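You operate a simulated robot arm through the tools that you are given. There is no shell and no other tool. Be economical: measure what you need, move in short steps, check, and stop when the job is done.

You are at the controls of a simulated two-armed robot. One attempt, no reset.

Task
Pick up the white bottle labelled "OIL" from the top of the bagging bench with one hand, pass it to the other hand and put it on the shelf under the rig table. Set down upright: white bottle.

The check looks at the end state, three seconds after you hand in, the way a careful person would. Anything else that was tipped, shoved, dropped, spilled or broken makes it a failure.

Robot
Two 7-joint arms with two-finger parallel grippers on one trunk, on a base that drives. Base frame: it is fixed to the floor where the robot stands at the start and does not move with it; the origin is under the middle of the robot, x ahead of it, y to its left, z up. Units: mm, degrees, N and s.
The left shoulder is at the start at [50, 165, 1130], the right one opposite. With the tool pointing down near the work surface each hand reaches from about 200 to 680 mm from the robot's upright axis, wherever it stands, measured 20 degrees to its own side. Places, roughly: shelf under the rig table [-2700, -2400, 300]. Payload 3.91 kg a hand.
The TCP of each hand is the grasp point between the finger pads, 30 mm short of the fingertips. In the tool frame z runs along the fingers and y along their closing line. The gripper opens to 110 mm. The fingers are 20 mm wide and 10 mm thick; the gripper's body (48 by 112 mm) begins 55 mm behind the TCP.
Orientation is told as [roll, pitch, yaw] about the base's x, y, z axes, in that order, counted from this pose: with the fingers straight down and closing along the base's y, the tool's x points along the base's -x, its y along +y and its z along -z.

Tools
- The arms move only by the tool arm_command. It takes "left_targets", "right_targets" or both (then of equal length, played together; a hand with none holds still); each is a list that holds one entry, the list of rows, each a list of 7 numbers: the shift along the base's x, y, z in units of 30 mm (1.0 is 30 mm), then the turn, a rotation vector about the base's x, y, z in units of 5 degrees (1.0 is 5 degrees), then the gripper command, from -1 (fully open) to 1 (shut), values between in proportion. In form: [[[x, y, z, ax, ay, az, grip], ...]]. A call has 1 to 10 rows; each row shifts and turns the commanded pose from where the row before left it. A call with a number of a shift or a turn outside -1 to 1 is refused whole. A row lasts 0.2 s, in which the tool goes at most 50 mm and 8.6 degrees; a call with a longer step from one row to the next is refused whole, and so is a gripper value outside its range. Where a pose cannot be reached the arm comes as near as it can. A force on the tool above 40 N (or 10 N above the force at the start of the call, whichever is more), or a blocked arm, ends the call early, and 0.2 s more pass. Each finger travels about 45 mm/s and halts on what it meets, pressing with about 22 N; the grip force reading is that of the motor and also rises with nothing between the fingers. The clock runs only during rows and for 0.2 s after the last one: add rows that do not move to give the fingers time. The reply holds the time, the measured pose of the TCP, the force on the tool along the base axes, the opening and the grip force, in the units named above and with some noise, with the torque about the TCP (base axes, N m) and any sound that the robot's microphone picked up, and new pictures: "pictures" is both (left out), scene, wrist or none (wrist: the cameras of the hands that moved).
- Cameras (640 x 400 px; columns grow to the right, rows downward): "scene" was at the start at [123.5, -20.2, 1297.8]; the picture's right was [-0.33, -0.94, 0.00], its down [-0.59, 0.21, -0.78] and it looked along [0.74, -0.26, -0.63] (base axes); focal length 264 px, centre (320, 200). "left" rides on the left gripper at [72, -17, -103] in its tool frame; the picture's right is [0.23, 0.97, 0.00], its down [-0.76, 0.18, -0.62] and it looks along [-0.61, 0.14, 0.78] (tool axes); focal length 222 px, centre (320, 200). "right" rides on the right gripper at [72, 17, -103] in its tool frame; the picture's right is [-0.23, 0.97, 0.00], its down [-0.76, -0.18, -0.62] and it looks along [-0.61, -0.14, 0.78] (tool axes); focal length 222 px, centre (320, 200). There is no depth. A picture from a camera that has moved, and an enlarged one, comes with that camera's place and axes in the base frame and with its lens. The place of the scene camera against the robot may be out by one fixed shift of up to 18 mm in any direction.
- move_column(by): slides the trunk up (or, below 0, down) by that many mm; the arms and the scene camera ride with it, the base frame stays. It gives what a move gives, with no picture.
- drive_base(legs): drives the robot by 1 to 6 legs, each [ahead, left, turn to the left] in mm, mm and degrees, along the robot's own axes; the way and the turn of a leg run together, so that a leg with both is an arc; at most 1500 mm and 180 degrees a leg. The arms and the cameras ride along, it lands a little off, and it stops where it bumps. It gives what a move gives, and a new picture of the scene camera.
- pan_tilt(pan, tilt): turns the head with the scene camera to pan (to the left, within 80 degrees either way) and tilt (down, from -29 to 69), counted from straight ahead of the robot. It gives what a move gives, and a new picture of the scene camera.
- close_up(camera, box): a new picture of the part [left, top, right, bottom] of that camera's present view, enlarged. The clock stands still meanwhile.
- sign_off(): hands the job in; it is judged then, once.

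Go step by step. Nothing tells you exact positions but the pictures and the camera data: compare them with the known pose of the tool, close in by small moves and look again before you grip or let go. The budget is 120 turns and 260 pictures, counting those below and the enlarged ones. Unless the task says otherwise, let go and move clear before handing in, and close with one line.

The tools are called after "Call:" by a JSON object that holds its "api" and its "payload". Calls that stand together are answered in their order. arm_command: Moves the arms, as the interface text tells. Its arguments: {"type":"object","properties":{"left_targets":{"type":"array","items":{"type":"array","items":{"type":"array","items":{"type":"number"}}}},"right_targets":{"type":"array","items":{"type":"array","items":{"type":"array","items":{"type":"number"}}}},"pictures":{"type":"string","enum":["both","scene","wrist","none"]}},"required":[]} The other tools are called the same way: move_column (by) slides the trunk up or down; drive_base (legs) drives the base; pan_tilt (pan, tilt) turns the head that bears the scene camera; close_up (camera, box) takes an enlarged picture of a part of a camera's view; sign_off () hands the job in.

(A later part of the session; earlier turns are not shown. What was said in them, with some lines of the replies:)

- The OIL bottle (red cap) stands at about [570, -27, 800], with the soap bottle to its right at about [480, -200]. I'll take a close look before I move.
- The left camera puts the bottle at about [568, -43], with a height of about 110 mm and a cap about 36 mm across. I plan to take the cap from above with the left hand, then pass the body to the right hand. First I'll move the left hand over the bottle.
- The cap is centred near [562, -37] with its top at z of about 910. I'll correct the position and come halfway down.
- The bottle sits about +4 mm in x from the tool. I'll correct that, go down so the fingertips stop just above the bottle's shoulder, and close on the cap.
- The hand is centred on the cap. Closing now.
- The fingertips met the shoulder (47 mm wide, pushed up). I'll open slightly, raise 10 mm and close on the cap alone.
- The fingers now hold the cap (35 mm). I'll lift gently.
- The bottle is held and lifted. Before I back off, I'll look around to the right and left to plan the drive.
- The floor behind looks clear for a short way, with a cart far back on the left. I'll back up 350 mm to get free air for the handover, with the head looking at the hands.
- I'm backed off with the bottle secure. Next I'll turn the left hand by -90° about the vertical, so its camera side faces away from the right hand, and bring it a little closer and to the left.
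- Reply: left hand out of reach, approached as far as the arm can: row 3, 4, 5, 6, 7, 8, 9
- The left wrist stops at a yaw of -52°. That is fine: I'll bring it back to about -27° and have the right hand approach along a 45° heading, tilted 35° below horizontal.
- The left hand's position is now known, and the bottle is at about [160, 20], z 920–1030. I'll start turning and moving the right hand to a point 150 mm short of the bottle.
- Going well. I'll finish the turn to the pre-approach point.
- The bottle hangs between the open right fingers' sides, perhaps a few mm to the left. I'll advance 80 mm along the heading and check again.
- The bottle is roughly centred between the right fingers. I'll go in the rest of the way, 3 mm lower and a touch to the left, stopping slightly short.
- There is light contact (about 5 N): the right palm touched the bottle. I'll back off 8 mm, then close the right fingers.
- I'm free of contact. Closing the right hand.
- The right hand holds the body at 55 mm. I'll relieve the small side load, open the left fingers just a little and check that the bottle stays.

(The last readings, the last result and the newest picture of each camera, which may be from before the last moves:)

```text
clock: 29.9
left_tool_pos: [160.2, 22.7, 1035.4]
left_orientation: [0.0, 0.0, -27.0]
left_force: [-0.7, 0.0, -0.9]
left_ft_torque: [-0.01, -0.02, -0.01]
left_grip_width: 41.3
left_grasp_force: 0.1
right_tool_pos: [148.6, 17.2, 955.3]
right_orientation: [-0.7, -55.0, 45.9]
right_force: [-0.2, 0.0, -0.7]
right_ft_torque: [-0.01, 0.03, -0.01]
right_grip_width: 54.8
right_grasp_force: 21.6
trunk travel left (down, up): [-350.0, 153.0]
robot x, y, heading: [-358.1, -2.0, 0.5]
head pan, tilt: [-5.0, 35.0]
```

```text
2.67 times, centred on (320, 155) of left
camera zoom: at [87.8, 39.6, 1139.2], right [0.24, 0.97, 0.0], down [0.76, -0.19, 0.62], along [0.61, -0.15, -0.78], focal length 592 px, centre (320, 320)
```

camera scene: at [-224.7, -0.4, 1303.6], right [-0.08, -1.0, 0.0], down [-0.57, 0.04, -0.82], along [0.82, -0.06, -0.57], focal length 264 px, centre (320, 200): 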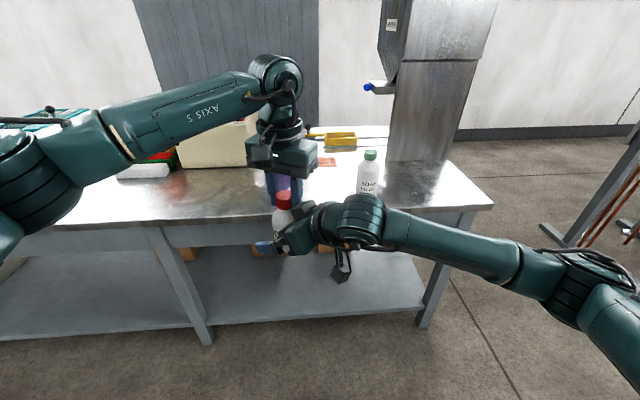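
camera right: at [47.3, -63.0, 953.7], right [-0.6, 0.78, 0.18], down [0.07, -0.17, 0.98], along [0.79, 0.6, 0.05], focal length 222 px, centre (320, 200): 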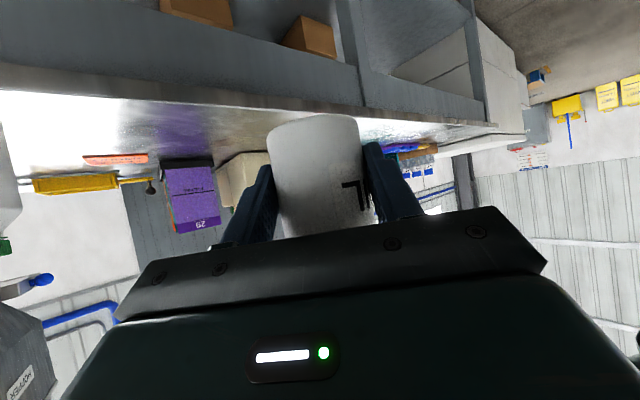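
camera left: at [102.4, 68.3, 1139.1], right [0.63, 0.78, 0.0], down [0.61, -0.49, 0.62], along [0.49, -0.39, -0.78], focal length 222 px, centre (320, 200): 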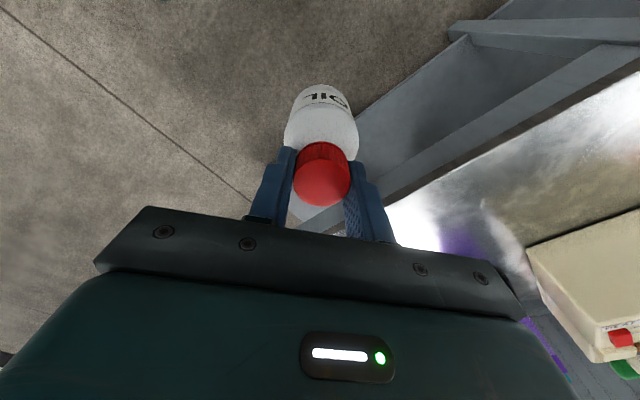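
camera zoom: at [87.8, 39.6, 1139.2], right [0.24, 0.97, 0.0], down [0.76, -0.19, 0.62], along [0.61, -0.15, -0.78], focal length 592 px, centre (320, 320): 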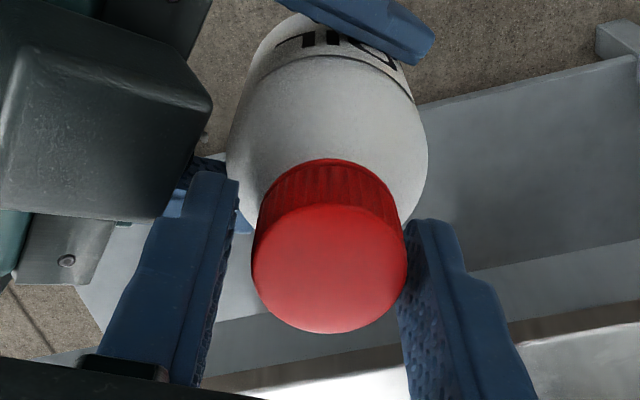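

The right hand carries the bottle alone. I'll centre the left fingers around the cap and lift them straight up.

Call:
{"api": "arm_command", "payload": {"left_targets": [[[0.05, 0.12, 0, 0, 0, 0, 0.25], [0, 0, 0.4, 0, 0, 0, 0.25], [0, 0, 0.7, 0, 0, 0, 0.25], [0, 0, 0.9, 0, 0, 0, 0.25], [0, 0, 1, 0, 0, 0, 0.25], [0, 0.6, 1, 0, 0, 0, 0.25], [0, 1, 0.3, 0, 0, 0, 0.25], [0, 1, 0, 0, 0, 0, 0.25]]], "pictures": "both"}}

Call:
{"api": "close_up", "payload": {"camera": "scene", "box": [240, 170, 360, 270]}}

Call:
{"api": "close_up", "payload": {"camera": "right", "box": [200, 80, 440, 230]}}

```text
clock: 31.7
left_tool_pos: [160.1, 101.6, 1164.1]
left_orientation: [0.1, -0.1, -27.0]
left_force: [0.2, -0.8, 0.0]
left_ft_torque: [0.01, 0.04, 0.03]
left_grip_width: 41.4
left_grasp_force: 0.2
right_tool_pos: [148.7, 17.5, 955.0]
right_orientation: [-0.8, -54.9, 45.9]
right_force: [-0.1, -0.2, 0.6]
right_ft_torque: [-0.05, 0.01, -0.01]
right_grip_width: 54.9
right_grasp_force: 22.0
trunk travel left (down, up): [-350.0, 153.0]
robot x, y, heading: [-358.4, 1.9, 0.5]
head pan, tilt: [-5.0, 35.0]
camera scene: at [-224.7, 0.2, 1303.6], right [-0.08, -1.0, 0.0], down [-0.57, 0.04, -0.82], along [0.82, -0.06, -0.57], focal length 264 px, centre (320, 200)
camera left: at [87.6, 118.6, 1268.0], right [0.24, 0.97, 0.0], down [0.76, -0.19, 0.62], along [0.61, -0.15, -0.78], focal length 222 px, centre (320, 200)
```

scene: 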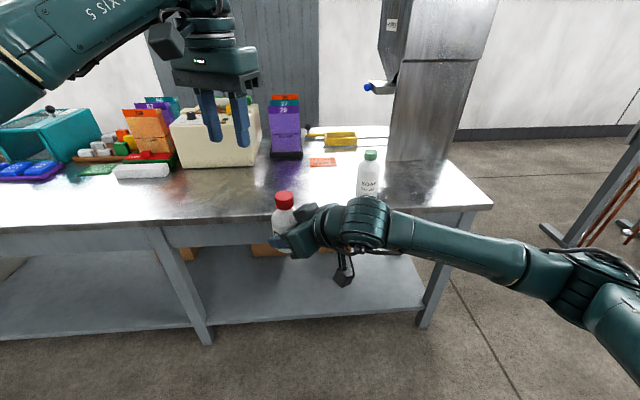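
left: 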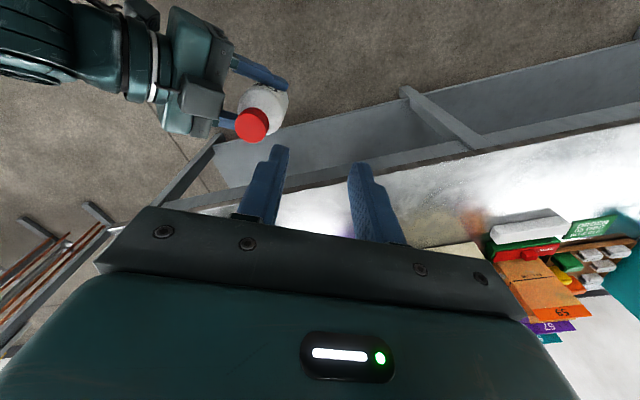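

```text
4.00 times, centred on (300, 220) of scene
camera zoom: at [-224.7, 0.2, 1303.6], right [-0.08, -1.0, 0.0], down [-0.57, 0.04, -0.82], along [0.82, -0.06, -0.57], focal length 1057 px, centre (400, 120)
```

zoom: 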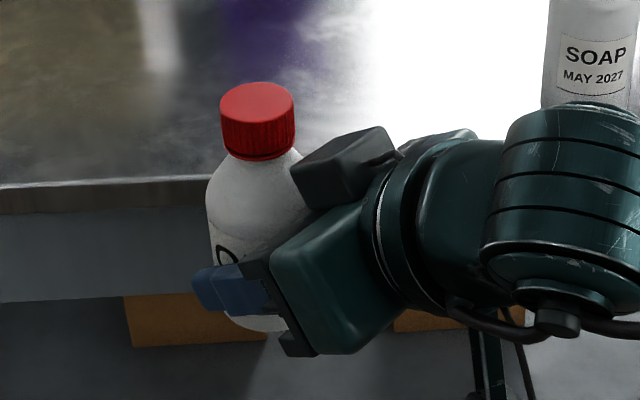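

```text
2.67 times, centred on (320, 155) of right
camera zoom: at [46.0, -60.8, 953.9], right [-0.6, 0.78, 0.18], down [0.07, -0.17, 0.98], along [0.8, 0.6, 0.05], focal length 592 px, centre (320, 320)
```

zoom: 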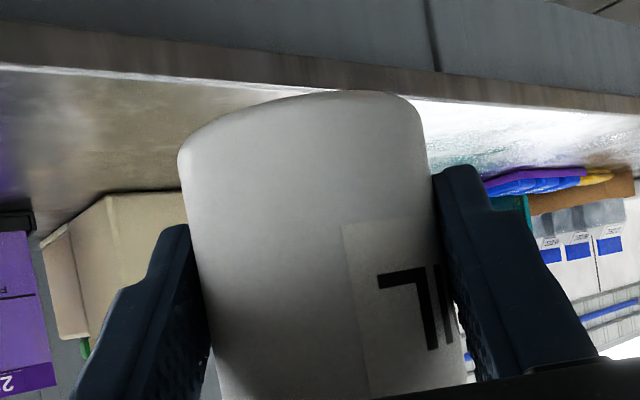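

The handover worked: the bottle is upright in the right hand and the left hand is clear. Next I'll turn toward the rig table and look.

Call:
{"api": "drive_base", "payload": {"legs": [[0, 0, -115]]}}

Call:
{"api": "pan_tilt", "payload": {"pan": -15, "tilt": 15}}

```text
clock: 36.8
left_tool_pos: [-470.1, -514.8, 1163.5]
left_orientation: [0.1, 0.1, -140.8]
left_force: [-0.4, 0.0, -0.3]
left_ft_torque: [0.02, -0.02, 0.0]
left_grip_width: 41.2
left_grasp_force: 0.1
right_tool_pos: [-541.3, -470.9, 953.9]
right_orientation: [-0.7, -54.9, -67.9]
right_force: [-0.1, 0.0, 0.4]
right_ft_torque: [0.03, 0.02, 0.01]
right_grip_width: 54.7
right_grasp_force: 22.5
trunk travel left (down, up): [-350.0, 153.0]
robot x, y, heading: [-356.3, -0.0, -113.5]
head pan, tilt: [-5.0, 35.0]
camera scene: at [-395.5, -98.3, 1303.6], right [-0.88, 0.47, 0.0], down [0.27, 0.51, -0.82], along [-0.39, -0.72, -0.57], focal length 264 px, centre (320, 200)
```

scene: 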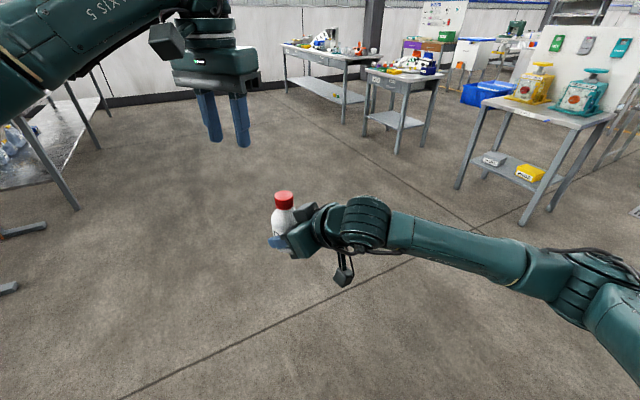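

```text
clock: 37.6
left_tool_pos: [-471.2, -514.9, 1164.6]
left_orientation: [0.1, 0.1, -140.7]
left_force: [-0.2, -0.4, -0.4]
left_ft_torque: [0.02, 0.02, 0.0]
left_grip_width: 41.2
left_grasp_force: 0.1
right_tool_pos: [-542.0, -470.0, 955.8]
right_orientation: [-0.7, -55.0, -67.9]
right_force: [-0.9, -1.0, -0.6]
right_ft_torque: [0.01, 0.01, 0.01]
right_grip_width: 54.4
right_grasp_force: 22.6
trunk travel left (down, up): [-350.0, 153.0]
robot x, y, heading: [-354.0, -3.0, -113.3]
head pan, tilt: [-15.0, 15.0]
camera scene: at [-411.6, -94.1, 1335.5], right [-0.78, 0.62, 0.0], down [0.16, 0.2, -0.97], along [-0.6, -0.76, -0.26], focal length 264 px, centre (320, 200)
```

scene: 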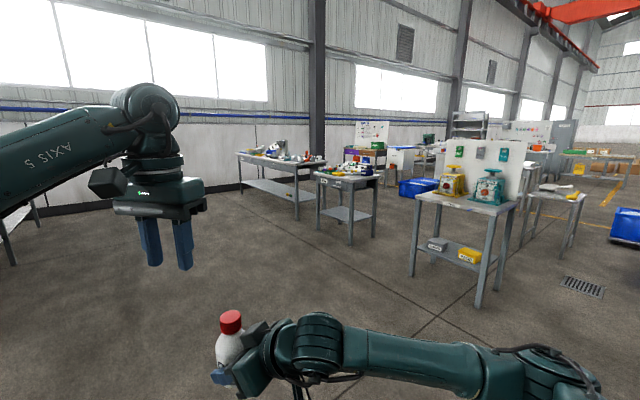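

The projected shelf position falls on the small table in the middle of the view. I'll take a close look at it.

Call:
{"api": "close_up", "payload": {"camera": "scene", "box": [290, 140, 410, 250]}}

```text
3.64 times, centred on (350, 195) of scene
camera zoom: at [-411.6, -94.1, 1335.5], right [-0.78, 0.62, 0.0], down [0.16, 0.2, -0.97], along [-0.6, -0.76, -0.26], focal length 961 px, centre (211, 218)
```

zoom: 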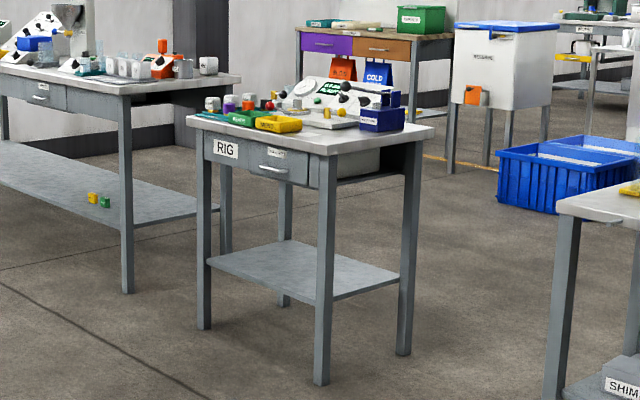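

The RIG table's open front side faces +x. By the feet, it spans x -2480 to -2870 and y -2135 to -2765, with the shelf at about 300. I'll drive to about (-1600, -2550) and then turn to face it.

Call:
{"api": "drive_base", "payload": {"legs": [[0, 0, -2.6], [1418, 0, 0], [1418, 0, 0], [0, 0, -64]]}}

```text
clock: 54.8
left_tool_pos: [-2088.0, -2714.6, 1164.3]
left_orientation: [0.0, 0.0, 153.0]
left_force: [0.4, -0.3, 0.2]
left_ft_torque: [-0.02, -0.01, -0.01]
left_grip_width: 41.1
left_grasp_force: 0.0
right_tool_pos: [-2077.1, -2630.9, 955.8]
right_orientation: [-0.7, -55.1, -134.0]
right_force: [-0.3, 0.1, -0.1]
right_ft_torque: [0.03, -0.01, -0.01]
right_grip_width: 54.9
right_grasp_force: 22.0
trunk travel left (down, up): [-350.0, 153.0]
robot x, y, heading: [-1573.9, -2609.9, -179.4]
head pan, tilt: [-15.0, 15.0]
camera scene: at [-1679.7, -2582.0, 1335.6], right [0.25, 0.97, 0.0], down [0.25, -0.07, -0.97], along [-0.94, 0.24, -0.26], focal length 264 px, centre (320, 200)
```

scene: 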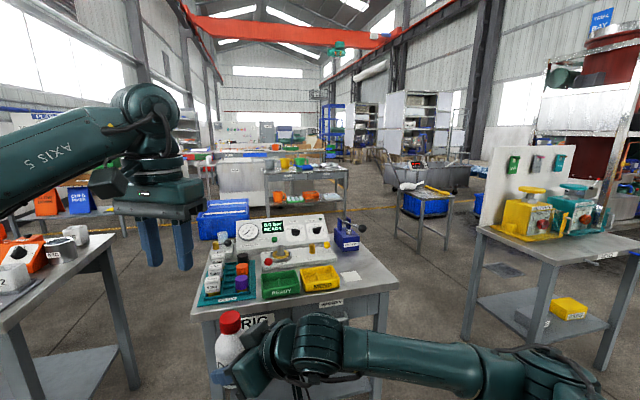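

I'm in front of the rig table. I'll retract the left hand and swing the right hand to point straight ahead, moved slightly to the right.

Call:
{"api": "arm_command", "payload": {"left_targets": [[[0.75, -0.5, 0, 0, 0, 0, 0.25], [0.75, -0.5, 0, 0, 0, 0, 0.25], [0.75, -0.5, 0, 0, 0, 0, 0.25], [0.75, -0.5, 0, 0, 0, 0, 0.25], [0.75, -0.5, 0, 0, 0, 0, 0.25], [0.75, -0.5, 0, 0, 0, 0, 0.25], [0.75, -0.5, 0, 0, 0, 0, 0.25], [0.75, -0.5, 0, 0, 0, 0, 0.25], [0.75, -0.5, 0, 0, 0, 0, 0.25]]], "right_targets": [[[0, 0.5, 0, 0, 0, -1, 1], [0, 0.5, 0, 0, 0, -1, 1], [0, 0.5, 0, 0, 0, -1, 1], [0, 0.5, 0, 0, 0, -1, 1], [0, 0.5, 0, 0, 0, -1, 1], [0, 0.5, 0, 0, 0, -1, 1], [0, 0.5, 0, 0, 0, -1, 1], [0, 0.5, 0, 0, 0, -1, 1], [0, 0.5, 0, 0, 0, -1, 1]]], "pictures": "none"}}

Call:
{"api": "pan_tilt", "payload": {"pan": -8, "tilt": 35}}

```text
clock: 56.8
left_tool_pos: [-1886.0, -2849.7, 1163.3]
left_orientation: [0.0, -0.1, 152.9]
left_force: [0.5, -0.8, 0.8]
left_ft_torque: [0.01, 0.03, -0.03]
left_grip_width: 41.5
left_grasp_force: 0.1
right_tool_pos: [-2073.7, -2497.8, 954.2]
right_orientation: [-0.8, -55.0, -179.2]
right_force: [0.3, -0.3, 0.3]
right_ft_torque: [0.01, 0.0, 0.0]
right_grip_width: 54.3
right_grasp_force: 21.7
trunk travel left (down, up): [-350.0, 153.0]
robot x, y, heading: [-1570.5, -2612.0, -179.4]
head pan, tilt: [-15.0, 15.0]
```

```text
clock: 57.6
left_tool_pos: [-1887.5, -2849.0, 1164.6]
left_orientation: [-0.1, 0.0, 153.0]
left_force: [0.6, 0.3, -0.1]
left_ft_torque: [-0.02, -0.01, 0.0]
left_grip_width: 41.4
left_grasp_force: 0.1
right_tool_pos: [-2075.1, -2498.2, 954.7]
right_orientation: [-0.7, -54.9, -179.1]
right_force: [-0.4, 0.2, 0.5]
right_ft_torque: [0.01, -0.03, -0.01]
right_grip_width: 54.7
right_grasp_force: 21.7
trunk travel left (down, up): [-350.0, 153.0]
robot x, y, heading: [-1570.7, -2614.7, -179.2]
head pan, tilt: [-8.0, 35.0]
camera scene: at [-1676.6, -2593.9, 1303.7], right [0.13, 0.99, 0.0], down [0.57, -0.08, -0.82], along [-0.81, 0.11, -0.57], focal length 264 px, centre (320, 200)
```

scene: 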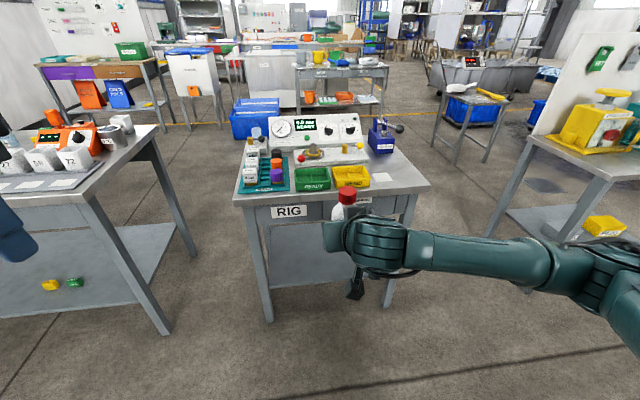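

The view confirms the leg positions: front legs at x of about -2470, y -2766 and -2115. I'll lower the trunk fully.

Call:
{"api": "move_column", "payload": {"by": -350}}

Call:
{"api": "pan_tilt", "payload": {"pan": -8, "tilt": 30}}

```text
clock: 61.0
left_tool_pos: [-1887.3, -2849.8, 813.7]
left_orientation: [0.0, 0.0, 153.1]
left_force: [-0.7, -0.9, -0.8]
left_ft_torque: [0.01, -0.02, 0.02]
left_grip_width: 41.2
left_grasp_force: 0.0
right_tool_pos: [-2074.0, -2497.5, 605.7]
right_orientation: [-0.8, -55.0, -179.1]
right_force: [-0.1, 0.0, 0.8]
right_ft_torque: [0.03, 0.0, -0.02]
right_grip_width: 54.9
right_grasp_force: 22.3
trunk travel left (down, up): [0.0, 503.0]
robot x, y, heading: [-1570.1, -2613.4, -179.6]
head pan, tilt: [-8.0, 35.0]
```

```text
clock: 61.7
left_tool_pos: [-1887.0, -2849.9, 813.0]
left_orientation: [0.0, 0.0, 153.1]
left_force: [1.0, -0.1, 0.8]
left_ft_torque: [-0.03, 0.0, 0.0]
left_grip_width: 41.2
left_grasp_force: 0.1
right_tool_pos: [-2073.4, -2498.5, 604.4]
right_orientation: [-0.7, -54.9, -179.1]
right_force: [0.5, -0.5, -0.1]
right_ft_torque: [0.02, 0.0, 0.02]
right_grip_width: 54.8
right_grasp_force: 22.1
trunk travel left (down, up): [0.0, 503.0]
robot x, y, heading: [-1574.2, -2611.6, -179.4]
head pan, tilt: [-8.0, 30.0]
camera scene: at [-1678.8, -2593.6, 961.4], right [0.13, 0.99, 0.0], down [0.5, -0.07, -0.87], along [-0.86, 0.11, -0.5], focal length 264 px, centre (320, 200)
```

scene: 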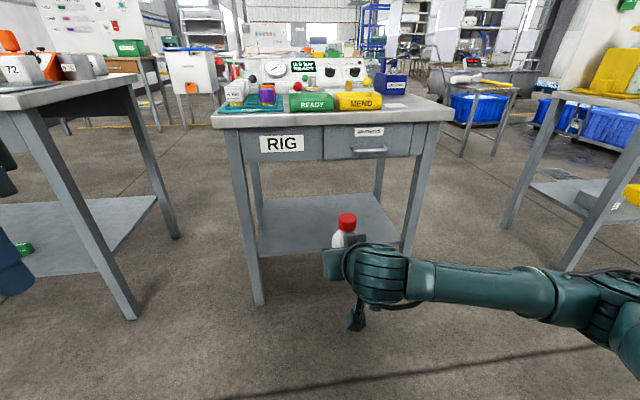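

The shelf is empty and in view, with its front edge near x -2440 to -2455 and its top at about 285–300. I'll lower the right hand to about 400 in front of the shelf.

Call:
{"api": "arm_command", "payload": {"right_targets": [[[0, 0, -0.85, 0, 0, 0, 1], [0, 0, -0.85, 0, 0, 0, 1], [0, 0, -0.85, 0, 0, 0, 1], [0, 0, -0.85, 0, 0, 0, 1], [0, 0, -0.85, 0, 0, 0, 1], [0, 0, -0.85, 0, 0, 0, 1], [0, 0, -0.85, 0, 0, 0, 1], [0, 0, -0.85, 0, 0, 0, 1], [0, 0, 0, 0, 0, 0, 1]]], "pictures": "both"}}

```text
clock: 63.7
left_tool_pos: [-1887.1, -2849.6, 813.4]
left_orientation: [0.0, 0.0, 153.0]
left_force: [-0.4, 0.2, 0.4]
left_ft_torque: [0.02, 0.01, -0.04]
left_grip_width: 41.3
left_grasp_force: 0.1
right_tool_pos: [-2081.1, -2524.5, 413.5]
right_orientation: [-1.1, -54.7, -179.1]
right_force: [0.2, -0.2, -0.8]
right_ft_torque: [0.0, -0.05, 0.01]
right_grip_width: 54.7
right_grasp_force: 21.9
right hand out of reach, approached as far as the arm can: row 6, 7, 8
trunk travel left (down, up): [0.0, 503.0]
robot x, y, heading: [-1571.0, -2612.5, -179.4]
head pan, tilt: [-8.0, 30.0]
camera scene: at [-1678.8, -2593.6, 961.4], right [0.13, 0.99, 0.0], down [0.5, -0.07, -0.87], along [-0.86, 0.11, -0.5], focal length 264 px, centre (320, 200)
camera right: at [-1956.8, -2541.0, 413.9], right [-0.13, -0.98, 0.18], down [0.07, 0.17, 0.98], along [-0.99, 0.14, 0.05], focal length 222 px, centre (320, 200)
```

scene: 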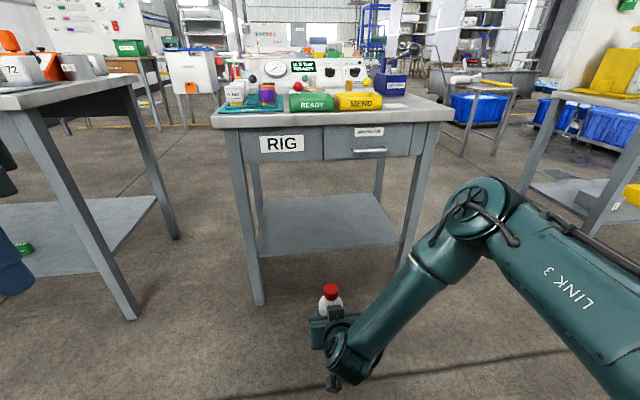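
right: 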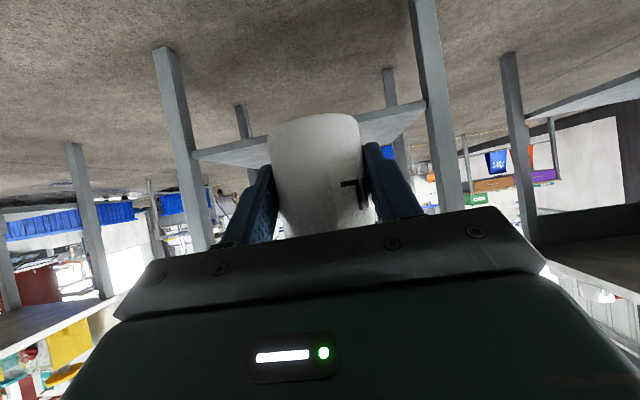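

The arm hit a limit at z 413 in this pose. I'll try farther forward, where the wrist has more freedom.

Call:
{"api": "arm_command", "payload": {"right_targets": [[[-0.8, 0.2, 0, 0, 0, 0, 1], [-0.8, 0.2, 0, 0, 0, 0, 1], [-0.8, 0.2, 0, 0, 0, 0, 1], [-0.8, 0.2, 0, 0, 0, 0, 1], [0, 0, -0.5, 0, 0, 0, 1], [0, 0, -0.5, 0, 0, 0, 1], [0, 0, -0.5, 0, 0, 0, 1], [0, 0, -0.5, 0, 0, 0, 1], [0, 0, 0, 0, 0, 0, 1]]], "pictures": "scene"}}

```text
clock: 65.7
left_tool_pos: [-1886.2, -2848.8, 812.9]
left_orientation: [0.0, -0.1, 152.9]
left_force: [-0.1, 0.0, 0.2]
left_ft_torque: [0.0, 0.02, 0.0]
left_grip_width: 41.3
left_grasp_force: 0.0
right_tool_pos: [-2175.0, -2503.2, 380.8]
right_orientation: [-1.2, -54.5, -179.1]
right_force: [0.7, 0.7, -1.1]
right_ft_torque: [0.0, -0.01, -0.03]
right_grip_width: 54.8
right_grasp_force: 22.2
right hand out of reach, approached as far as the arm can: row 7, 8
trunk travel left (down, up): [0.0, 503.0]
robot x, y, heading: [-1573.8, -2612.2, -179.5]
head pan, tilt: [-8.0, 30.0]
camera scene: at [-1678.8, -2593.6, 961.4], right [0.13, 0.99, 0.0], down [0.5, -0.07, -0.87], along [-0.86, 0.11, -0.5], focal length 264 px, centre (320, 200)
```

scene: 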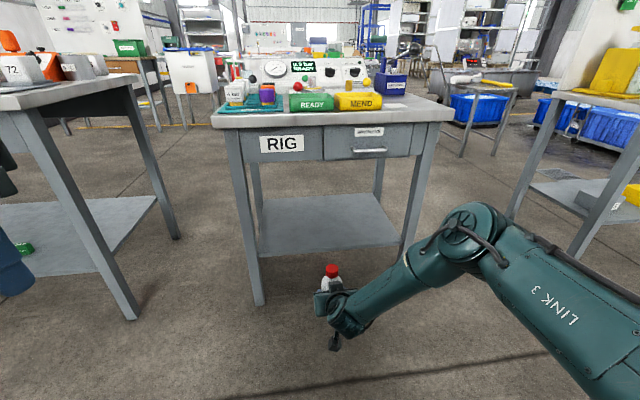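

Farther out it gets lower (381 now). I'll go further forward and down again; the table edge is still 200 mm away.

Call:
{"api": "arm_command", "payload": {"right_targets": [[[-0.8, 0.1, 0, 0, 0, 0, 1], [-0.8, 0.1, 0, 0, 0, 0, 1], [-0.8, 0.1, 0, 0, 0, 0, 1], [0, 0, -0.5, 0, 0, 0, 1], [0, 0, -0.5, 0, 0, 0, 1], [0, 0, -0.5, 0, 0, 0, 1], [0, 0, 0, 0, 0, 0, 1]]], "pictures": "scene"}}

```text
clock: 67.3
left_tool_pos: [-1885.3, -2849.9, 813.4]
left_orientation: [-0.1, 0.0, 153.0]
left_force: [0.1, 0.2, -0.3]
left_ft_torque: [0.0, -0.01, 0.05]
left_grip_width: 41.3
left_grasp_force: 0.0
right_tool_pos: [-2246.9, -2494.0, 336.6]
right_orientation: [-0.8, -55.0, -179.1]
right_force: [-0.4, -0.5, 0.6]
right_ft_torque: [0.02, -0.01, -0.03]
right_grip_width: 54.9
right_grasp_force: 21.7
trunk travel left (down, up): [0.0, 503.0]
robot x, y, heading: [-1572.3, -2614.4, -179.6]
head pan, tilt: [-8.0, 30.0]
camera scene: at [-1678.9, -2593.6, 961.4], right [0.13, 0.99, 0.0], down [0.5, -0.07, -0.87], along [-0.86, 0.11, -0.5], focal length 264 px, centre (320, 200)
```

scene: 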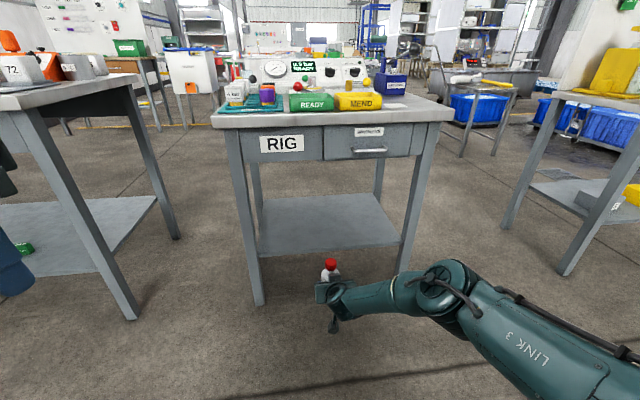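

The pose is now reachable down to z 337. I'll look through the right wrist camera to judge the shelf height against the bottle's base.

Call:
{"api": "close_up", "payload": {"camera": "right", "box": [80, 20, 560, 320]}}

Call:
{"api": "close_up", "payload": {"camera": "scene", "box": [220, 180, 440, 340]}}

```text
1.33 times, centred on (320, 170) of right
camera zoom: at [-2121.8, -2511.4, 335.9], right [-0.13, -0.98, 0.18], down [0.07, 0.17, 0.98], along [-0.99, 0.14, 0.05], focal length 296 px, centre (320, 240)
```

zoom: 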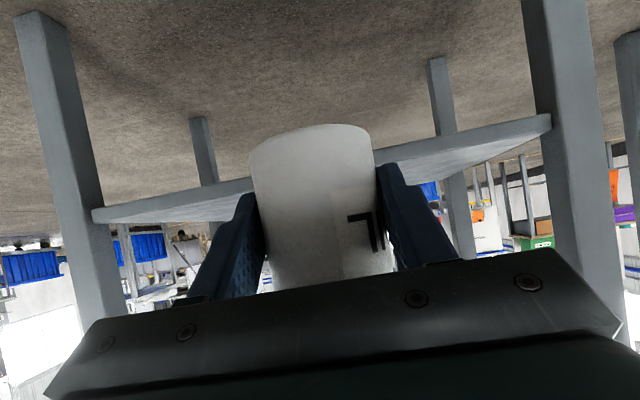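

```text
2.50 times, centred on (330, 260) of scene
camera zoom: at [-1678.9, -2593.6, 961.4], right [0.13, 0.99, 0.0], down [0.5, -0.07, -0.87], along [-0.86, 0.11, -0.5], focal length 660 px, centre (295, 50)
```

zoom: 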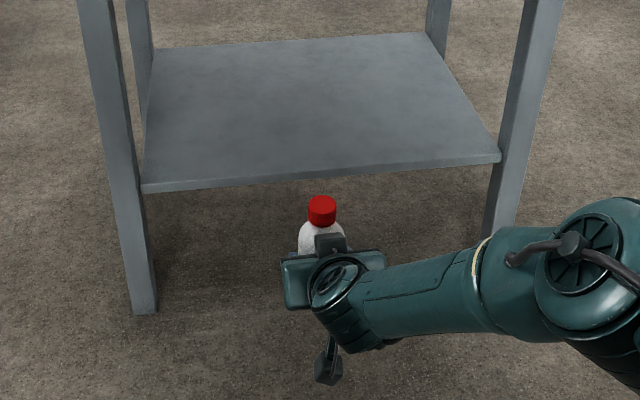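

Both cameras agree: the shelf top is at about z 275 with its front edge near x -2485. I'll raise the hand a little (base at about 330) and drive forward in two parts.

Call:
{"api": "arm_command", "payload": {"right_targets": [[[0, 0, 0.5, 0, 0, 0, 1], [0, 0, 0.5, 0, 0, 0, 1], [0, 0, 0, 0, 0, 0, 1]]], "pictures": "none"}}

Call:
{"api": "drive_base", "payload": {"legs": [[190, 0, 0]]}}

Call:
{"api": "close_up", "payload": {"camera": "right", "box": [80, 20, 560, 320]}}

```text
clock: 68.1
left_tool_pos: [-1887.6, -2849.1, 813.7]
left_orientation: [0.0, 0.0, 153.1]
left_force: [0.1, 0.4, 0.4]
left_ft_torque: [-0.01, 0.01, 0.0]
left_grip_width: 41.3
left_grasp_force: 0.1
right_tool_pos: [-2245.9, -2493.5, 367.1]
right_orientation: [-0.7, -55.0, -179.1]
right_force: [0.6, 0.4, -0.7]
right_ft_torque: [0.01, -0.05, -0.01]
right_grip_width: 54.8
right_grasp_force: 21.7
trunk travel left (down, up): [0.0, 503.0]
robot x, y, heading: [-1573.4, -2614.3, -179.3]
head pan, tilt: [-8.0, 30.0]
```

```text
clock: 69.6
left_tool_pos: [-2072.1, -2853.1, 813.3]
left_orientation: [0.0, -0.1, 153.2]
left_force: [-0.5, 0.2, 1.4]
left_ft_torque: [0.01, 0.0, 0.02]
left_grip_width: 41.0
left_grasp_force: 0.0
right_tool_pos: [-2434.1, -2497.7, 366.1]
right_orientation: [-0.7, -55.0, -178.9]
right_force: [-0.8, -0.4, -0.3]
right_ft_torque: [-0.02, -0.04, 0.01]
right_grip_width: 54.5
right_grasp_force: 22.2
trunk travel left (down, up): [0.0, 503.0]
robot x, y, heading: [-1759.5, -2614.6, -179.3]
head pan, tilt: [-8.0, 30.0]
camera scene: at [-1865.8, -2596.0, 961.4], right [0.13, 0.99, 0.0], down [0.5, -0.06, -0.87], along [-0.86, 0.11, -0.5], focal length 264 px, centre (320, 200)
```

scene: 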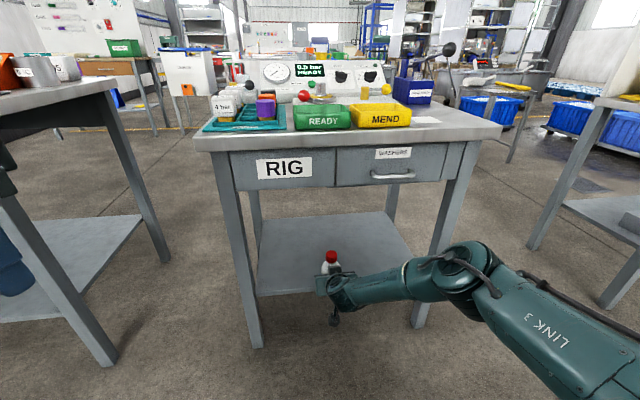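

```text
1.33 times, centred on (320, 170) of right
camera zoom: at [-2308.7, -2514.6, 365.7], right [-0.12, -0.98, 0.18], down [0.07, 0.17, 0.98], along [-0.99, 0.13, 0.05], focal length 296 px, centre (320, 240)
```

zoom: 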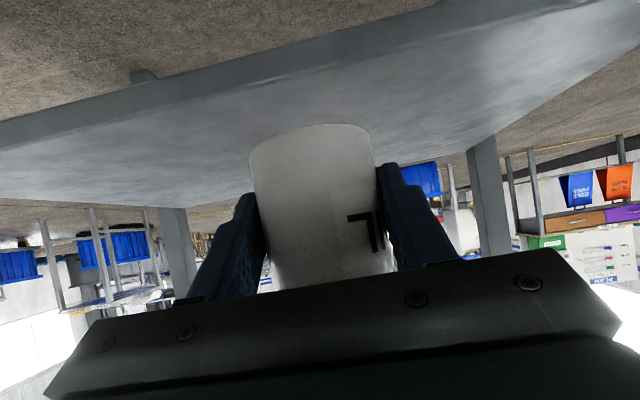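

The bottle's base is well above the shelf surface (about z 280). I'll drive the remaining 145 mm so the bottle stands about 70–100 mm inside the edge.

Call:
{"api": "drive_base", "payload": {"legs": [[145, 0, 0]]}}

Call:
{"api": "close_up", "payload": {"camera": "right", "box": [80, 20, 560, 320]}}

Call:
{"api": "close_up", "payload": {"camera": "scene", "box": [220, 180, 500, 360]}}

```text
clock: 71.0
left_tool_pos: [-2219.2, -2853.4, 814.6]
left_orientation: [0.1, -0.1, 153.1]
left_force: [0.4, 0.0, -0.6]
left_ft_torque: [-0.05, 0.01, -0.01]
left_grip_width: 41.4
left_grasp_force: 0.0
right_tool_pos: [-2577.9, -2498.3, 366.3]
right_orientation: [-0.7, -55.1, -179.0]
right_force: [1.0, 0.5, 0.1]
right_ft_torque: [0.01, -0.03, -0.02]
right_grip_width: 54.6
right_grasp_force: 22.0
trunk travel left (down, up): [0.0, 503.0]
robot x, y, heading: [-1904.2, -2615.9, -179.5]
head pan, tilt: [-8.0, 30.0]
camera scene: at [-2011.2, -2597.3, 961.4], right [0.13, 0.99, 0.0], down [0.5, -0.06, -0.87], along [-0.86, 0.11, -0.5], focal length 264 px, centre (320, 200)
```

scene: 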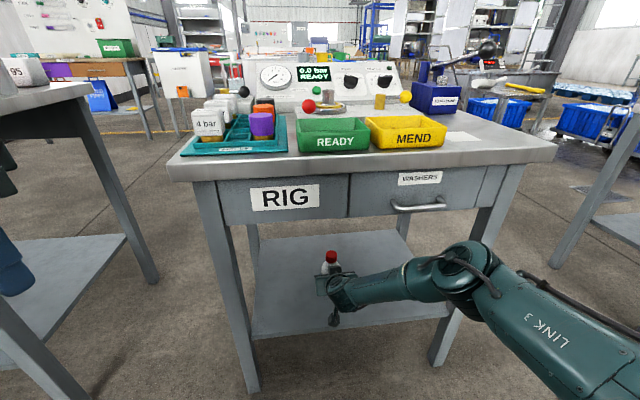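

```text
1.33 times, centred on (320, 170) of right
camera zoom: at [-2453.8, -2514.7, 365.7], right [-0.12, -0.98, 0.18], down [0.07, 0.17, 0.98], along [-0.99, 0.14, 0.05], focal length 296 px, centre (320, 240)
```

zoom: 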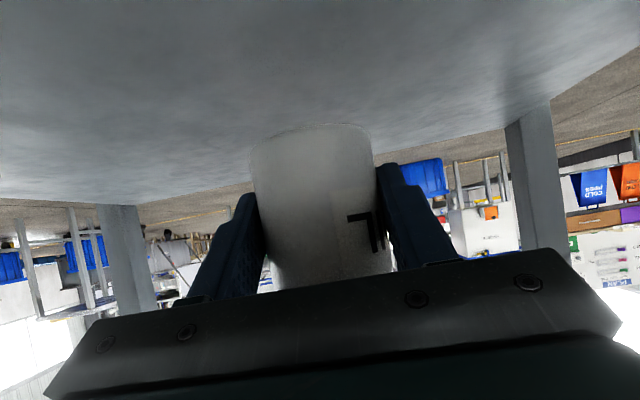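

```text
2.22 times, centred on (360, 270) of scene
camera zoom: at [-2011.2, -2597.3, 961.4], right [0.13, 0.99, 0.0], down [0.5, -0.06, -0.87], along [-0.86, 0.11, -0.5], focal length 587 px, centre (231, 44)
```

zoom: 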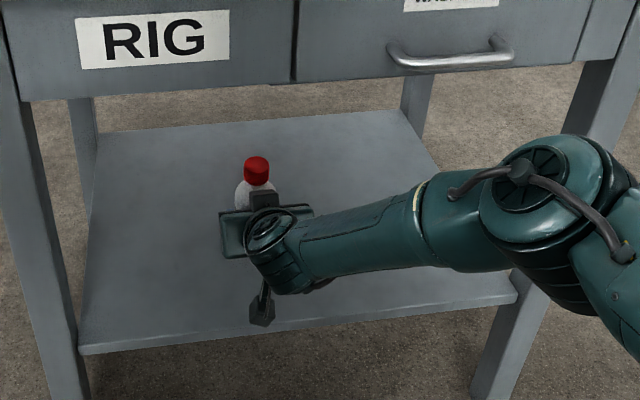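

The bottle is over the shelf. I'll lower it slowly and watch the force.

Call:
{"api": "arm_command", "payload": {"right_targets": [[[0, 0, -0.4, 0, 0, 0, 1], [0, 0, -0.4, 0, 0, 0, 1], [0, 0, -0.3, 0, 0, 0, 1], [0, 0, 0, 0, 0, 0, 1]]], "pictures": "none"}}

Call:
{"api": "arm_command", "payload": {"right_targets": [[[0, 0, -0.13, 0, 0, 0, 1], [0, 0, -0.13, 0, 0, 0, 1], [0, 0, 0, 0, 0, 0, 1]]], "pictures": "wrist"}}

```text
clock: 72.0
left_tool_pos: [-2218.4, -2853.9, 813.9]
left_orientation: [0.1, 0.0, 153.1]
left_force: [-0.3, 0.1, 0.2]
left_ft_torque: [0.0, 0.02, 0.0]
left_grip_width: 41.3
left_grasp_force: 0.1
right_tool_pos: [-2577.3, -2498.4, 333.7]
right_orientation: [-0.6, -54.9, -179.1]
right_force: [-0.8, 0.5, -0.5]
right_ft_torque: [-0.01, -0.05, 0.01]
right_grip_width: 54.8
right_grasp_force: 22.0
trunk travel left (down, up): [0.0, 503.0]
robot x, y, heading: [-1905.5, -2616.7, -179.7]
head pan, tilt: [-8.0, 30.0]
```

```text
clock: 72.8
left_tool_pos: [-2218.2, -2854.1, 814.1]
left_orientation: [0.0, 0.0, 153.1]
left_force: [0.9, -0.4, 0.1]
left_ft_torque: [-0.02, -0.01, -0.01]
left_grip_width: 40.9
left_grasp_force: 0.1
right_tool_pos: [-2578.6, -2499.6, 326.8]
right_orientation: [-0.7, -54.9, -179.0]
right_force: [0.2, 1.3, -0.6]
right_ft_torque: [0.0, -0.04, -0.05]
right_grip_width: 54.7
right_grasp_force: 21.9
trunk travel left (down, up): [0.0, 503.0]
robot x, y, heading: [-1910.2, -2615.6, -179.1]
head pan, tilt: [-8.0, 30.0]
camera right: at [-2453.2, -2515.2, 324.9], right [-0.12, -0.98, 0.18], down [0.07, 0.17, 0.98], along [-0.99, 0.13, 0.05], focal length 222 px, centre (320, 200)
```

right: 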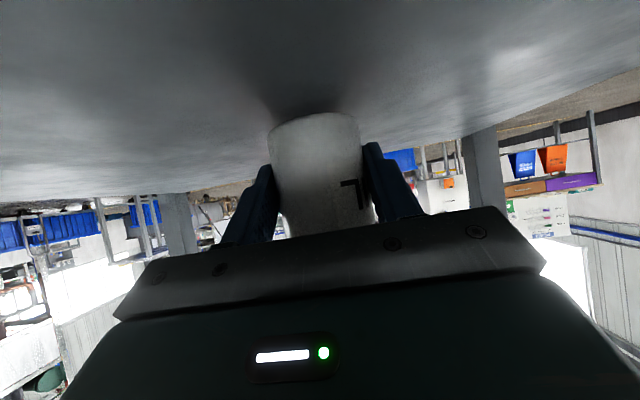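

The contact shadow under the bottle is closing up. I'll keep lowering in 2 mm rows.

Call:
{"api": "arm_command", "payload": {"right_targets": [[[0, 0, -0.07, 0, 0, 0, 1], [0, 0, -0.07, 0, 0, 0, 1], [0, 0, 0, 0, 0, 0, 1]]], "pictures": "none"}}

Call:
{"api": "arm_command", "payload": {"right_targets": [[[0, 0, -0.07, 0, 0, 0, 1], [0, 0, -0.05, 0, 0, 0, 1], [0, 0, 0, 0, 0, 0, 1]]], "pictures": "wrist"}}

```text
clock: 73.6
left_tool_pos: [-2217.7, -2853.6, 813.4]
left_orientation: [-0.1, 0.0, 153.2]
left_force: [0.5, -0.3, 0.2]
left_ft_torque: [-0.01, -0.01, 0.0]
left_grip_width: 41.4
left_grasp_force: 0.1
right_tool_pos: [-2579.0, -2498.7, 319.8]
right_orientation: [-0.6, -54.9, -179.1]
right_force: [-0.1, -0.3, 0.1]
right_ft_torque: [0.04, -0.02, -0.01]
right_grip_width: 54.8
right_grasp_force: 22.3
trunk travel left (down, up): [0.0, 503.0]
robot x, y, heading: [-1903.9, -2617.7, -179.6]
head pan, tilt: [-8.0, 30.0]
```

```text
clock: 74.4
left_tool_pos: [-2218.5, -2853.1, 814.0]
left_orientation: [0.0, -0.1, 153.1]
left_force: [-0.4, -0.2, -0.9]
left_ft_torque: [0.03, 0.02, 0.01]
left_grip_width: 41.2
left_grasp_force: 0.1
right_tool_pos: [-2579.8, -2498.4, 318.7]
right_orientation: [-0.7, -55.2, -179.0]
right_force: [1.2, 0.6, 2.3]
right_ft_torque: [-0.07, -0.02, 0.03]
right_grip_width: 54.6
right_grasp_force: 21.8
trunk travel left (down, up): [0.0, 503.0]
robot x, y, heading: [-1906.0, -2618.8, -179.4]
head pan, tilt: [-8.0, 30.0]
camera right: at [-2455.2, -2515.1, 317.5], right [-0.12, -0.98, 0.18], down [0.07, 0.17, 0.98], along [-0.99, 0.14, 0.05], focal length 222 px, centre (320, 200)
```

right: 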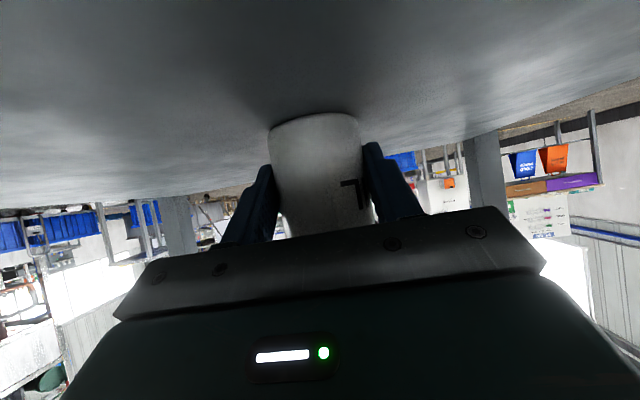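

There is first contact (2–3 N) at z 318.7. One more small press to seat it, then another look.

Call:
{"api": "arm_command", "payload": {"right_targets": [[[0, 0, -0.05, 0, 0, 0, 1], [0, 0, 0, 0, 0, 0, 1]]], "pictures": "none"}}

Call:
{"api": "close_up", "payload": {"camera": "right", "box": [220, 80, 420, 205]}}

Call:
{"api": "close_up", "payload": {"camera": "scene", "box": [270, 220, 390, 340]}}

```text
clock: 75.0
left_tool_pos: [-2217.1, -2853.4, 814.9]
left_orientation: [0.1, 0.0, 153.1]
left_force: [0.4, 1.1, -0.4]
left_ft_torque: [0.0, 0.0, 0.03]
left_grip_width: 41.1
left_grasp_force: 0.0
right_tool_pos: [-2578.8, -2497.7, 317.8]
right_orientation: [-0.8, -55.3, -179.0]
right_force: [2.5, 1.0, 10.6]
right_ft_torque: [-0.21, -0.09, 0.06]
right_grip_width: 54.8
right_grasp_force: 21.5
trunk travel left (down, up): [0.0, 503.0]
robot x, y, heading: [-1904.2, -2617.1, -179.6]
head pan, tilt: [-8.0, 30.0]
```

```text
3.20 times, centred on (320, 142) of right
camera zoom: at [-2455.2, -2515.1, 317.1], right [-0.12, -0.98, 0.18], down [0.08, 0.17, 0.98], along [-0.99, 0.14, 0.05], focal length 711 px, centre (320, 384)
```

zoom: 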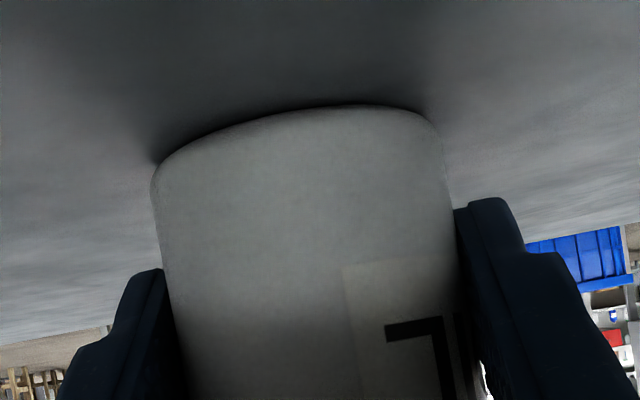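

```text
3.33 times, centred on (330, 280) of scene
camera zoom: at [-2010.2, -2597.4, 961.7], right [0.13, 0.99, 0.0], down [0.49, -0.06, -0.87], along [-0.86, 0.11, -0.5], focal length 881 px, centre (287, -67)
```

zoom: 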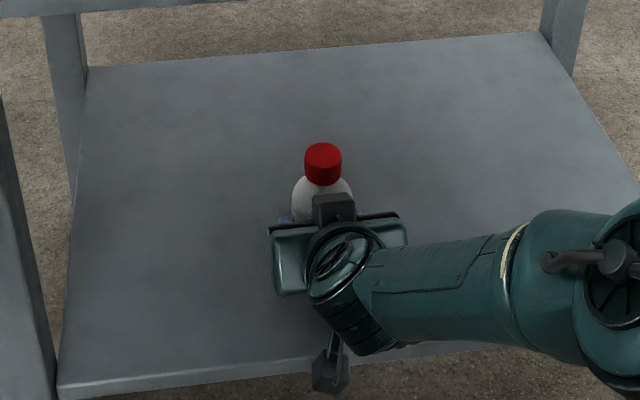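

The bottle is seated on the shelf and pressing with about 10 N. I'll ease off slightly and open the right hand.

Call:
{"api": "arm_command", "payload": {"right_targets": [[[0, 0, 0.03, 0, 0, 0, 1], [0, 0, 0, 0, 0, 0, -0.3], [0, 0, 0, 0, 0, 0, -0.7], [0, 0, 0, 0, 0, 0, -0.9], [0, 0, 0, 0, 0, 0, -0.9], [0, 0, 0, 0, 0, 0, -0.9]]], "pictures": "both"}}

Call:
{"api": "close_up", "payload": {"camera": "scene", "box": [270, 220, 390, 340]}}

```text
clock: 76.4
left_tool_pos: [-2218.9, -2853.5, 813.8]
left_orientation: [0.0, -0.1, 153.2]
left_force: [0.1, -0.4, 0.4]
left_ft_torque: [0.01, 0.02, -0.01]
left_grip_width: 41.2
left_grasp_force: 0.1
right_tool_pos: [-2579.0, -2497.8, 317.6]
right_orientation: [-0.6, -55.0, -179.0]
right_force: [0.3, 0.6, 0.0]
right_ft_torque: [0.0, -0.03, 0.0]
right_grip_width: 104.5
right_grasp_force: 0.1
trunk travel left (down, up): [0.0, 503.0]
robot x, y, heading: [-1905.2, -2616.7, -179.5]
head pan, tilt: [-8.0, 30.0]
camera scene: at [-2011.1, -2597.3, 961.4], right [0.13, 0.99, 0.0], down [0.5, -0.06, -0.87], along [-0.86, 0.11, -0.5], focal length 264 px, centre (320, 200)
camera right: at [-2454.1, -2515.1, 316.5], right [-0.12, -0.98, 0.18], down [0.07, 0.17, 0.98], along [-0.99, 0.14, 0.05], focal length 222 px, centre (320, 200)
```

scene: 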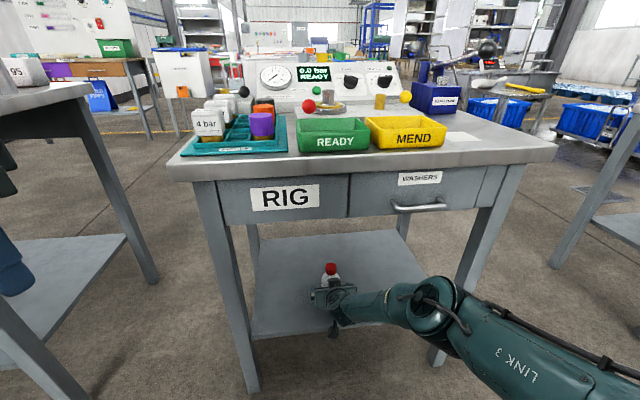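
right: 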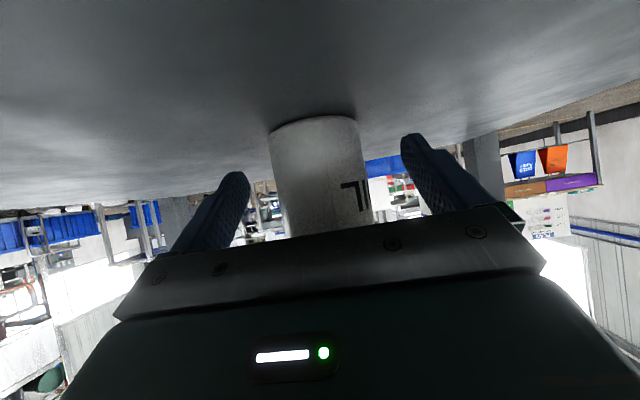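

```text
3.33 times, centred on (330, 280) of scene
camera zoom: at [-2011.1, -2597.3, 961.4], right [0.13, 0.99, 0.0], down [0.5, -0.06, -0.87], along [-0.86, 0.11, -0.5], focal length 881 px, centre (287, -67)
```

zoom: 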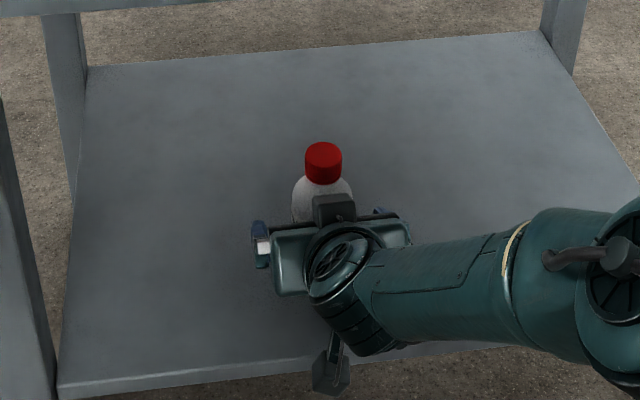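

The bottle stands free. I'll back straight out and check.

Call:
{"api": "drive_base", "payload": {"legs": [[-300, 0, 0]]}}

Call:
{"api": "close_up", "payload": {"camera": "scene", "box": [220, 160, 440, 320]}}

Call:
{"api": "close_up", "payload": {"camera": "right", "box": [80, 20, 560, 320]}}

```text
clock: 78.4
left_tool_pos: [-1925.2, -2851.2, 813.7]
left_orientation: [0.1, -0.1, 153.0]
left_force: [0.4, -0.4, -0.5]
left_ft_torque: [0.03, -0.02, 0.01]
left_grip_width: 41.2
left_grasp_force: 0.0
right_tool_pos: [-2285.7, -2495.0, 317.2]
right_orientation: [-0.8, -55.1, -179.1]
right_force: [0.7, -0.2, -0.6]
right_ft_torque: [-0.02, 0.05, 0.01]
right_grip_width: 104.4
right_grasp_force: 0.0
trunk travel left (down, up): [0.0, 503.0]
robot x, y, heading: [-1610.3, -2614.3, -179.6]
head pan, tilt: [-8.0, 30.0]
camera scene: at [-1718.2, -2594.5, 961.4], right [0.13, 0.99, 0.0], down [0.5, -0.07, -0.87], along [-0.86, 0.11, -0.5], focal length 264 px, centre (320, 200)
```

scene: 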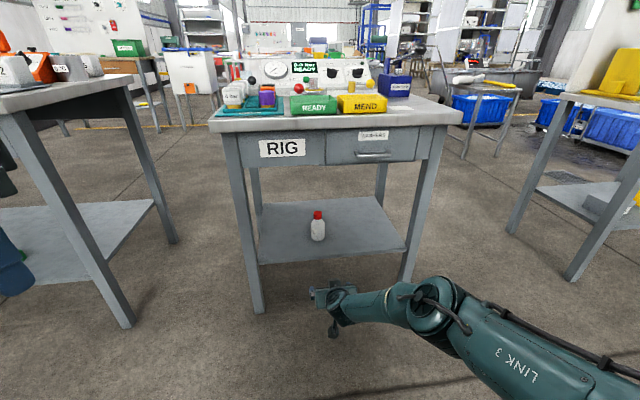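

```text
2.50 times, centred on (330, 240) of scene
camera zoom: at [-1718.2, -2594.5, 961.4], right [0.13, 0.99, 0.0], down [0.5, -0.07, -0.87], along [-0.86, 0.11, -0.5], focal length 660 px, centre (295, 100)
```

zoom: 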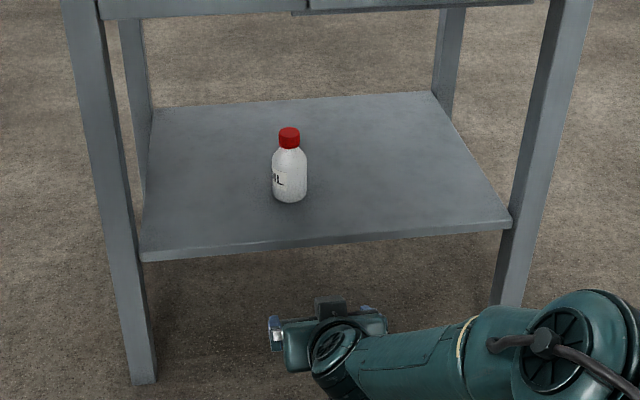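

```text
1.33 times, centred on (320, 170) of right
camera zoom: at [-2161.1, -2512.0, 316.5], right [-0.13, -0.98, 0.18], down [0.07, 0.17, 0.98], along [-0.99, 0.14, 0.05], focal length 296 px, centre (320, 240)
```

zoom: 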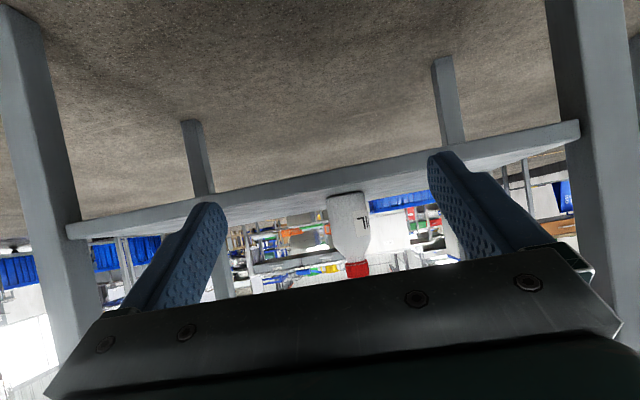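

The OIL bottle stands upright on the rig table's shelf, both hands are clear, and nothing else was touched. Handing in.

Call:
{"api": "sign_off", "payload": {}}

```text
The job is handed in.
```

I picked up the white OIL bottle with the left hand, passed it to the right hand and set it upright on the shelf under the rig table.
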